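You operate a simulated robot arm through the tools that you are given. There is no shell and no other tool. Be economical: measure what you need, move in short steps, check, and stop when the job is done.

Carry out the task below with a simulated robot arm. There is one attempt and no reset: what you move stays moved.

## Task
Take the blue hub cone and leave it on top of the carton on the gauge stretch of the parts bench.
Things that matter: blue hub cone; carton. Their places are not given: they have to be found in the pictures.

The check looks at the end state, three seconds after you hand in, the way a careful person would. Anything else that was tipped, shoved, dropped, spilled or broken makes it a failure.

## Robot
A 6-joint arm with a two-finger parallel gripper, fixed in place. Base frame: the origin is at the foot of the arm, x ahead of it, y to its left, z up; the work surface is at about z = 0. Units: cm, rad, N and s.
With the tool pointing down near the work surface it reaches from about 14 to 58 cm from the base axis. Its first joint turns from -1.152 to 1.152 rad. Payload 2.1 kg.
The tool frame sits at the grasp point between the pads (the TCP): z along the fingers, y along the line on which they close. The tips reach 3 cm beyond it. The gripper opens to 9.4 cm. The fingers are 2.8 cm wide and 1 cm thick; the gripper's body (5 by 9.6 cm) begins 5.5 cm behind the TCP.
Orientation is told as [roll, pitch, yaw] about the base's x, y, z axes, in that order, counted from this pose: with the fingers straight down and closing along the base's y, the tool's x points along the base's -x, its y along +y and its z along -z.

## Interface
- The arm moves only by the tool apply_moves. Its argument "deltas" is a list of rows, each a list of 3 entries, a list of its own where there are three numbers: the shift along the base's x, y, z in m, then the turn, a rotation vector about the base's x, y, z in rad, then the finger opening in m, from 0 to 0.094. In form: [[[tx, ty, tz], [ax, ay, az], jaw], ...]. A call has 1 to 20 rows; each row shifts and turns the commanded pose from where the row before left it. Rows are played at 5 a second. More than 5 cm and 0.15 rad between two rows, or a gripper value outside its range, and nothing of the call is played. Where a pose cannot be reached the arm comes as near as it can. A force on the tool above 40 N (or 10 N above the force at the start of the call, whichever is more), or a blocked arm, ends the call early, and 0.2 s more pass. The fingers move at their own pace (about 7.2 cm/s each) and stop on an object; they squeeze with about 44 N. The grip force told is the motor's: it shows also when the fingers shut on nothing. Time passes only in rows, and 0.2 s behind the last, so rows that do not move let the fingers close. The reply holds the time, the measured pose of the TCP, the force on the tool along the base axes, the opening and the grip force, in the units named above and with some noise.
- Cameras (640 x 400 px; columns grow to the right, rows downward): "scene" is fixed at [8.2, -40.14, 49.06]; the picture's right is [0.43, -0.90, 0.00], its down [-0.46, -0.22, -0.86] and it looks along [0.78, 0.37, -0.50] (base axes); focal length 214 px, centre (320, 200). "wrist" rides on the gripper at [-3.7, 0, -5.8] in the tool frame; the picture's right is [0.00, -1.00, 0.00], its down [0.97, 0.00, -0.24] and it looks along [0.24, 0.00, 0.97] (tool axes); focal length 218 px, centre (320, 200).
- capture(camera): a new picture of that camera. It takes no simulated time.
- probe_pixels(camera, pixels): there is no depth. For up to 12 entries [column, row, z] of the newest picture of that camera ("zoom" is the newest enlarged one), the place [x, y] in the base frame at which the ray of that pixel passes the height z, good to about 0.3 cm. It takes no simulated time.
- zoom(camera, box): a new picture of the part [left, top, right, bottom] of that camera's present view, enlarged. It takes no simulated time.
- job_done(): hands the job in; it is judged then, once.

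Keep the steps short. Do not move on a guess: measure, check each grasp and each placing, and mend mistakes. In all there are 60 turns and 20 pictures (those below and enlarged ones count). Leave the gripper open and the arm clear of the work at the hand-in unless told otherwise, and finish with a single line.

The tools are called after "Call:" by a JSON object that holds its "method" and its "body". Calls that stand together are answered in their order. apply_moves: Moves the arm, as the interface text tells. Its arguments: {"type":"object","properties":{"deltas":{"type":"array","items":{"type":"array"}}},"required":["deltas"]} The other tools are called the same way: capture (camera) takes a picture; probe_pixels (camera, pixels) gives the place at which the rays of pixels pass given heights; zoom (camera, box) takes an enlarged picture of a part of a camera's view; job_done () hands the job in.

At the start:

```text
t: 0.0
eef_pos: [20.08, -25.13, 39.66]
orientation: [0.001, -0.002, -0.001]
ft_force: [0.1, -0.4, -0.1]
width: 9.38
grip_force: 0.1
```

scene: 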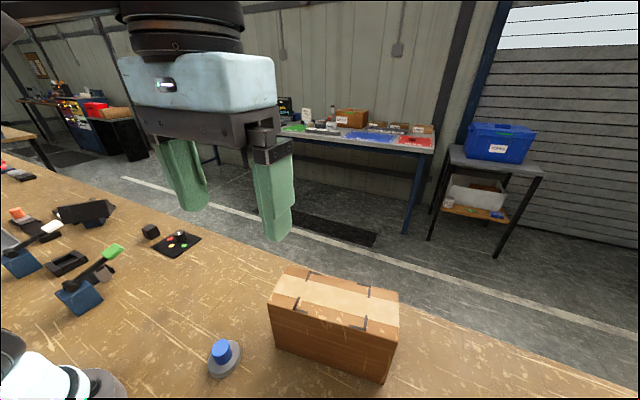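
wrist: 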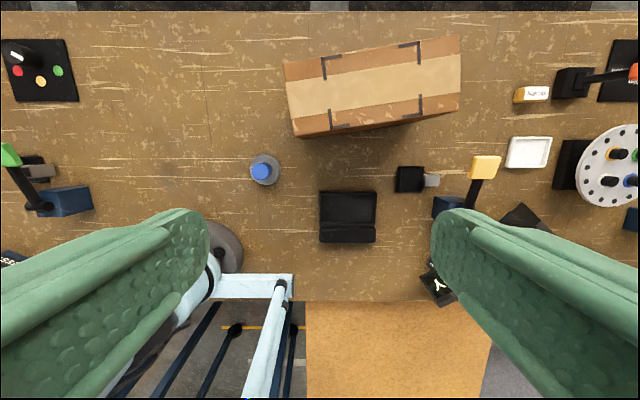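

The blue cone is at about (222,355) in the scene view and (264,170) in the wrist view. The carton is at (335,320) in the scene view. I'll enlarge both and probe their outlines.

Call:
{"method": "zoom", "body": {"camera": "scene", "box": [180, 250, 420, 400]}}

Call:
{"method": "zoom", "body": {"camera": "wrist", "box": [220, 20, 480, 200]}}

Call:
{"method": "probe_pixels", "body": {"camera": "wrist", "pixels": [[264, 170, 0], [264, 170, 3], [260, 172, 5], [295, 137, 10], [458, 108, 10], [458, 37, 10], [284, 62, 10]]}}

Call:
{"method": "probe_pixels", "body": {"camera": "scene", "pixels": [[224, 362, 0], [222, 346, 5], [268, 304, 10], [391, 330, 10], [398, 291, 10], [288, 264, 10], [276, 345, 0], [382, 383, 0]]}}

```text
2.67 times, centred on (300, 325) of scene
```

zoom: 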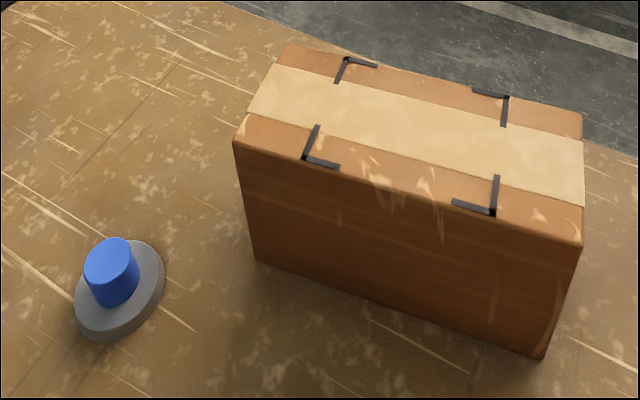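

```text
2.22 times, centred on (350, 110) of wrist
```

zoom: 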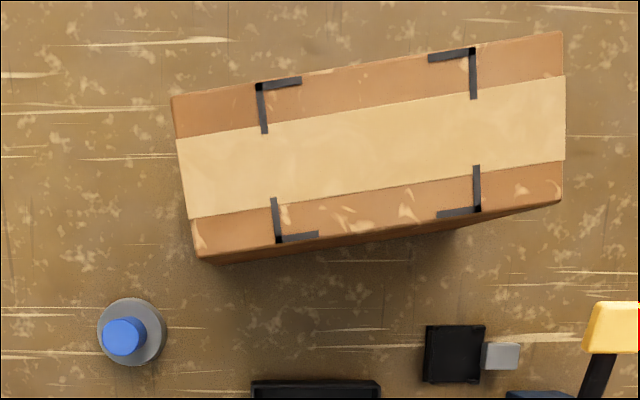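

```text
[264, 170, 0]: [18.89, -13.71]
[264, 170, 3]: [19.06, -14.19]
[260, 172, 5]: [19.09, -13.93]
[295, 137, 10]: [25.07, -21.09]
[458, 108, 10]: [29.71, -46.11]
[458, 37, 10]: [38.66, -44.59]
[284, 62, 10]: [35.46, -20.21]
```

```text
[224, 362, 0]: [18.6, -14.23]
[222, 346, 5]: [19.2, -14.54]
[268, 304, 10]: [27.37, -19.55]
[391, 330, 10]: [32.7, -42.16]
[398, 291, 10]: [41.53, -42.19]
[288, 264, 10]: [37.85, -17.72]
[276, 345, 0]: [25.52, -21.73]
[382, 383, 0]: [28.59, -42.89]
```

Next I'll refine the corners at several heights using the enlarged pictures, to find the carton and cone heights.

Call:
{"method": "probe_pixels", "body": {"camera": "wrist", "pixels": [[295, 135.6, 14], [458, 110, 14], [459.4, 34, 14], [283.4, 63.7, 14], [295, 135.6, 16], [458, 110, 16], [459.4, 34, 16], [283.4, 63.7, 16], [265, 169.4, 0.5], [259.5, 171.6, 4], [259.5, 171.6, 5], [259.5, 171.6, 6]]}}

Call:
{"method": "probe_pixels", "body": {"camera": "scene", "pixels": [[267.4, 303, 14], [398.2, 341, 14], [398.2, 292, 14], [286, 266, 14], [267.4, 303, 16], [398.2, 341, 16], [398.2, 292, 16], [286, 266, 16], [225, 359, 0.5], [221.3, 342, 4], [221.3, 342, 5], [221.3, 342, 6]]}}

```text
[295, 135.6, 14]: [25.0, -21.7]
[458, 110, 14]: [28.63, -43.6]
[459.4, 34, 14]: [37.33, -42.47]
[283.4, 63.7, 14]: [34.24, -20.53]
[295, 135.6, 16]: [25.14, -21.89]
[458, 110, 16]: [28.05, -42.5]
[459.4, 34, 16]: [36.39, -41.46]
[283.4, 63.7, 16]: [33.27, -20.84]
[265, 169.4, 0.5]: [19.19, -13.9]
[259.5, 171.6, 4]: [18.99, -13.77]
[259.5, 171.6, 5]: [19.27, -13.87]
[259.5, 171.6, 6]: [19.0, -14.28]
```

```text
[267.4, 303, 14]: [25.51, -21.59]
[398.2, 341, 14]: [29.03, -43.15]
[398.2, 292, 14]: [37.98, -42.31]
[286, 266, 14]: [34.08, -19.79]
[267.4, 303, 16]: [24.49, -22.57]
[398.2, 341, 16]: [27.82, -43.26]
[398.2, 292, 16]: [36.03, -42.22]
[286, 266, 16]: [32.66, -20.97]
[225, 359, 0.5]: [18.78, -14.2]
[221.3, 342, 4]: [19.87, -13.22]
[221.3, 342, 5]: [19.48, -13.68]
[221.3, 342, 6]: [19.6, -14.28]
```

The carton top is at about z = 14.7 with its centre near (31.2, -32.0). The cone is at about (19.1, -14.0), with its top at about 5 cm and a flange underneath. I'll move above the cone, go down to z ≈ 15 and take a wrist picture.

Call:
{"method": "apply_moves", "body": {"deltas": [[[-0.003, 0.037, 0], [0, 0, 0], 0.07], [[-0.003, 0.037, 0], [0, 0, 0], 0.07], [[-0.004, 0.037, 0], [0, 0, 0], 0.07], [[0, 0, -0.04], [0, 0, 0], 0.07], [[0, 0, -0.04], [0, 0, 0], 0.07], [[0, 0, -0.04], [0, 0, 0], 0.07], [[0, 0, -0.04], [0, 0, 0], 0.07], [[0, 0, -0.04], [0, 0, 0], 0.07], [[0, 0, -0.04], [0, 0, 0], 0.07], [[0, 0, 0], [0, 0, 0], 0.07]]}}

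Call:
{"method": "capture", "body": {"camera": "wrist"}}

```text
t: 2.2
eef_pos: [18.97, -14.11, 15.62]
orientation: [-0.001, -0.001, 0.002]
ft_force: [-0.7, 0.1, -0.7]
width: 6.98
grip_force: 0.1
```

```text
15 pictures are left
```

wrist: 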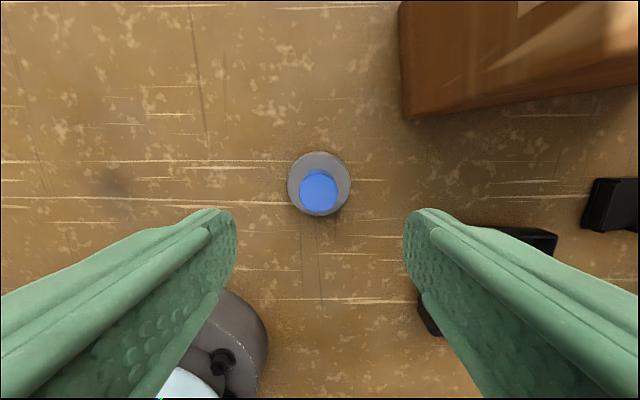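

The boss is midway between the fingers, with its top at (319,191) and the flange centre at (319,183). I'll probe both.

Call:
{"method": "probe_pixels", "body": {"camera": "wrist", "pixels": [[319, 183, 0.7], [319, 191, 4], [319, 191, 5], [299, 191, 5], [339, 191, 5], [288, 183, 0.7], [350, 183, 0.7]]}}

Call:
{"method": "zoom", "body": {"camera": "scene", "box": [160, 300, 320, 400]}}

```text
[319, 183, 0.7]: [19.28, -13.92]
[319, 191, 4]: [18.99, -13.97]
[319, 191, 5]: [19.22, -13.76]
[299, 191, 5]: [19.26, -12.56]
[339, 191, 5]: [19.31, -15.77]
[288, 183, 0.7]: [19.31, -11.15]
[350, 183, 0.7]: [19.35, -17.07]
```

```text
4.00 times, centred on (240, 350) of scene
```

zoom: 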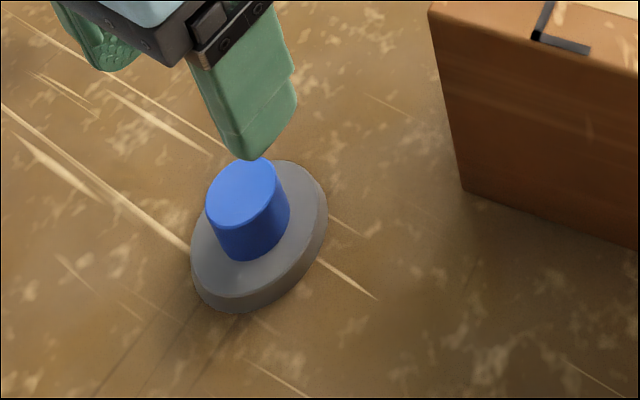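

The cone is centred at about (19.25, -13.95), with a boss 3 cm wide, its top at about 4 cm and the flange about 1 cm thick. I'll shift slightly and lower to TCP z ≈ 4.7, which puts the tips at about 1.7, above the flange.

Call:
{"method": "apply_moves", "body": {"deltas": [[[0.002, 0.001, -0.03], [0, 0, 0], 0.07], [[0, 0, -0.03], [0, 0, 0], 0.07], [[0, 0, -0.03], [0, 0, 0], 0.07], [[0, 0, -0.018], [0, 0, 0], 0.07], [[0, 0, 0], [0, 0, 0], 0.07]]}}

Call:
{"method": "zoom", "body": {"camera": "scene", "box": [160, 300, 320, 400]}}

```text
t: 3.4
eef_pos: [19.37, -14.14, 4.76]
orientation: [0.001, -0.001, 0.001]
ft_force: [0.2, -0.1, 0.5]
width: 7.01
grip_force: 0.0
```

```text
4.00 times, centred on (240, 350) of scene
```

zoom: 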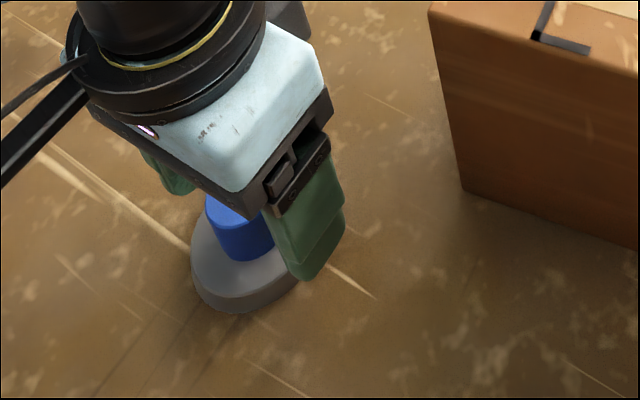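

The fingers straddle the boss and nothing is touching. I'll close without moving.

Call:
{"method": "apply_moves", "body": {"deltas": [[[0, 0, 0], [0, 0, 0], 0.04], [[0, 0, 0], [0, 0, 0], 0.02], [[0, 0, 0], [0, 0, 0], 0.02], [[0, 0, 0], [0, 0, 0], 0.02]]}}

```text
t: 4.4
eef_pos: [19.35, -14.02, 4.84]
orientation: [-0.002, 0.0, -0.001]
ft_force: [-1.9, -4.2, 27.4]
width: 3.0
grip_force: 43.8
```

The width is 3.0 and the grip force 44 N, so it is gripped. There is also a 27 N push along z. I'll lift 3 cm and look.

Call:
{"method": "apply_moves", "body": {"deltas": [[[0, 0, 0.01], [0, 0, 0], 0.02], [[0, 0, 0.02], [0, 0, 0], 0.02], [[0, 0, 0], [0, 0, 0], 0.02]]}}

Call:
{"method": "zoom", "body": {"camera": "scene", "box": [160, 300, 320, 400]}}

```text
t: 5.2
eef_pos: [19.23, -13.99, 7.8]
orientation: [0.0, 0.0, 0.0]
ft_force: [-0.2, 0.2, 0.4]
width: 3.04
grip_force: 43.9
```

```text
4.00 times, centred on (240, 350) of scene
```

zoom: 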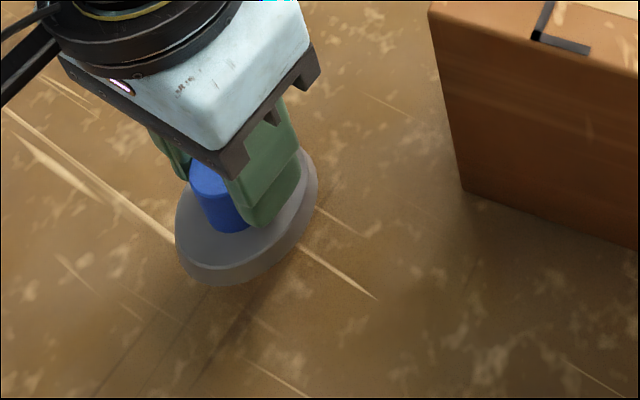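

It is held and upright. I'll raise to z ≈ 27 and then go across to above the carton centre (31.2, -32.0).

Call:
{"method": "apply_moves", "body": {"deltas": [[[0, 0, 0.04], [0, 0, 0], 0.02], [[0, 0, 0.04], [0, 0, 0], 0.02], [[0, 0, 0.04], [0, 0, 0], 0.02], [[0, 0, 0.04], [0, 0, 0], 0.02], [[0, 0, 0.032], [0, 0, 0], 0.02], [[0.02, -0.03, 0], [0, 0, 0], 0.02], [[0.02, -0.03, 0], [0, 0, 0], 0.02], [[0.02, -0.03, 0], [0, 0, 0], 0.02], [[0.02, -0.03, 0], [0, 0, 0], 0.02], [[0.02, -0.03, 0], [0, 0, 0], 0.02], [[0.019, -0.03, 0], [0, 0, 0], 0.02], [[0, 0, 0], [0, 0, 0], 0.02], [[0, 0, 0], [0, 0, 0], 0.02]]}}

Call:
{"method": "capture", "body": {"camera": "scene"}}

Call:
{"method": "capture", "body": {"camera": "wrist"}}

```text
t: 8.0
eef_pos: [30.88, -32.08, 26.98]
orientation: [0.0, 0.001, 0.0]
ft_force: [-0.5, 0.3, -0.8]
width: 3.02
grip_force: 43.9
```

```text
11 pictures are left
```

scene: 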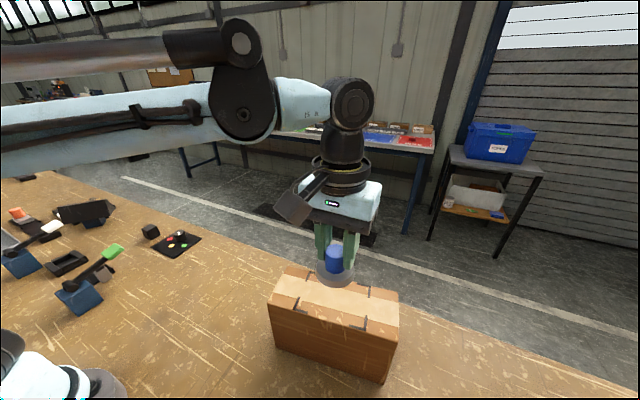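

```text
10 pictures are left
```

wrist: 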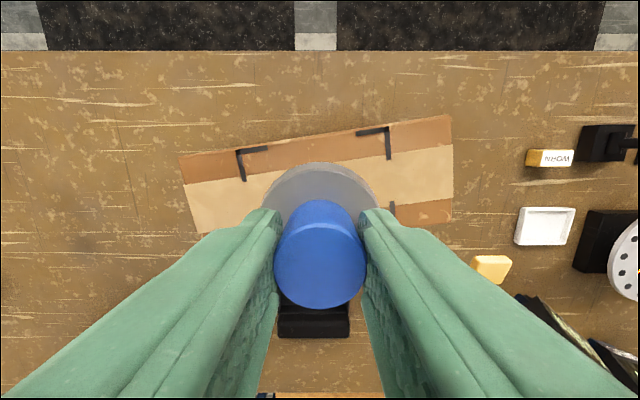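

The cone is above the carton. I'll confirm the far top corners and lower to just above the estimated contact height (TCP about 19.5), stopping at 20.5.

Call:
{"method": "probe_pixels", "body": {"camera": "wrist", "pixels": [[180, 157, 14.7], [451, 115, 14.7], [200, 233, 14.7], [453, 221, 14.7]]}}

Call:
{"method": "apply_moves", "body": {"deltas": [[[0.003, 0.001, -0.025], [0, 0, 0], 0.02], [[0, 0, -0.025], [0, 0, 0], 0.02], [[0, 0, -0.015], [0, 0, 0], 0.02], [[0, 0, 0], [0, 0, 0], 0.02]]}}

Call:
{"method": "zoom", "body": {"camera": "scene", "box": [240, 200, 440, 325]}}

```text
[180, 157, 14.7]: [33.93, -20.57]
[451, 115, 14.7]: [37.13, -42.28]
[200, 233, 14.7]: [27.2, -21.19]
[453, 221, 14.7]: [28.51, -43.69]
```

```text
t: 9.0
eef_pos: [31.34, -31.84, 20.47]
orientation: [0.001, 0.001, 0.0]
ft_force: [0.3, -0.5, -1.7]
width: 3.03
grip_force: 44.0
```

```text
3.20 times, centred on (340, 262) of scene
```

zoom: 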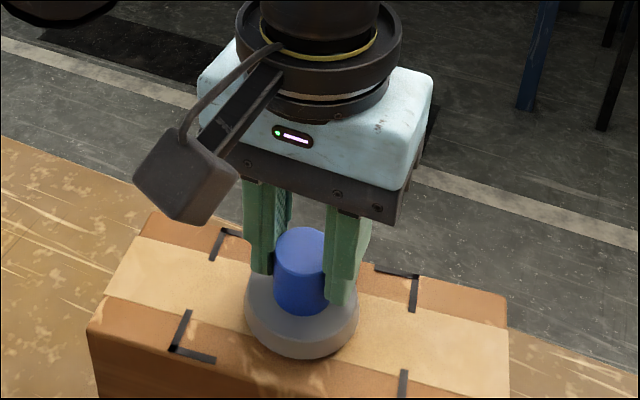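

The carton corners agree with the earlier values. Force is still about zero, so I'll lower in 2 mm steps and watch it.

Call:
{"method": "apply_moves", "body": {"deltas": [[[0, 0, -0.002], [0, 0, 0], 0.02], [[0, 0, -0.002], [0, 0, 0], 0.02], [[0, 0, 0], [0, 0, 0], 0.02]]}}

```text
t: 9.8
eef_pos: [31.42, -31.93, 20.16]
orientation: [-0.001, 0.001, -0.001]
ft_force: [-0.4, 0.2, -0.6]
width: 3.04
grip_force: 44.1
```

Still no contact. I'll take another small step.

Call:
{"method": "apply_moves", "body": {"deltas": [[[0, 0, -0.002], [0, 0, 0], 0.02], [[0, 0, -0.001], [0, 0, 0], 0.02], [[0, 0, 0], [0, 0, 0], 0.02]]}}

```text
t: 10.6
eef_pos: [31.39, -31.95, 19.79]
orientation: [0.001, 0.001, 0.002]
ft_force: [-2.1, 0.6, 24.3]
width: 3.04
grip_force: 43.9
```

A force of 24 N shows the cone is on the carton. I'll ease up 1 mm and open gently.

Call:
{"method": "apply_moves", "body": {"deltas": [[[0, 0, 0.001], [0, 0, 0], 0.02], [[0, 0, 0], [0, 0, 0], 0.034], [[0, 0, 0], [0, 0, 0], 0.045], [[0, 0, 0], [0, 0, 0], 0.06], [[0, 0, 0], [0, 0, 0], 0.06]]}}

Call:
{"method": "zoom", "body": {"camera": "scene", "box": [240, 200, 440, 325]}}

```text
t: 11.8
eef_pos: [31.53, -31.97, 19.89]
orientation: [0.0, 0.001, 0.0]
ft_force: [-0.4, 0.4, -0.4]
width: 5.99
grip_force: 0.0
```

```text
3.20 times, centred on (340, 262) of scene
```

zoom: 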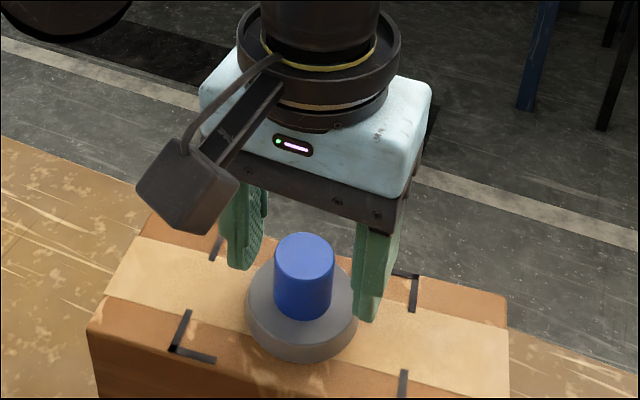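

The cone stands free on the carton between the open fingers. I'll rise straight up, back the arm away and check.

Call:
{"method": "apply_moves", "body": {"deltas": [[[0, 0, 0.02], [0, 0, 0], 0.07], [[0, 0, 0.04], [0, 0, 0], 0.08], [[0, 0, 0.04], [0, 0, 0], 0.09], [[0, 0, 0.04], [0, 0, 0], 0.09], [[0, 0, 0.04], [0, 0, 0], 0.09], [[-0.03, 0.03, 0], [0, 0, 0], 0.09], [[-0.03, 0.03, 0], [0, 0, 0], 0.09], [[-0.03, 0.03, 0], [0, 0, 0], 0.09], [[0, 0, 0], [0, 0, 0], 0.09]]}}

Call:
{"method": "capture", "body": {"camera": "scene"}}

Call:
{"method": "capture", "body": {"camera": "wrist"}}

```text
t: 13.8
eef_pos: [21.9, -22.46, 37.5]
orientation: [0.001, 0.0, -0.001]
ft_force: [-0.7, 0.0, 0.5]
width: 8.99
grip_force: 0.0
out of reach, approached as far as the arm can: row 5
```

```text
7 pictures are left
```

scene: 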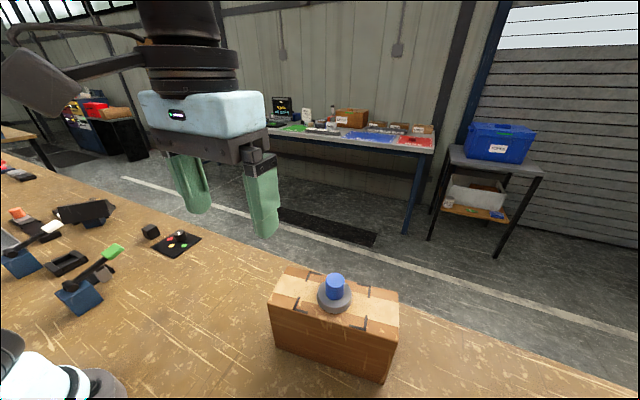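

```text
6 pictures are left
```

wrist: 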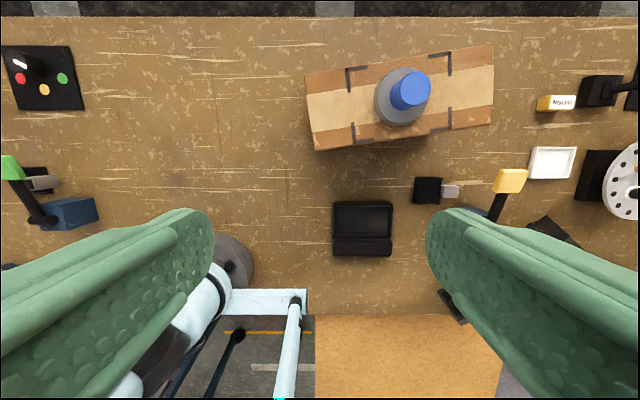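

The cone stands upright at the centre of the carton top. The carton has not moved, nothing else is disturbed, and the arm is clear with the gripper open, so I'm handing in.

Call:
{"method": "job_done", "body": {}}

```text
The job is handed in.
```

The blue hub cone is standing upright on top of the carton, and the arm is clear with the gripper open.
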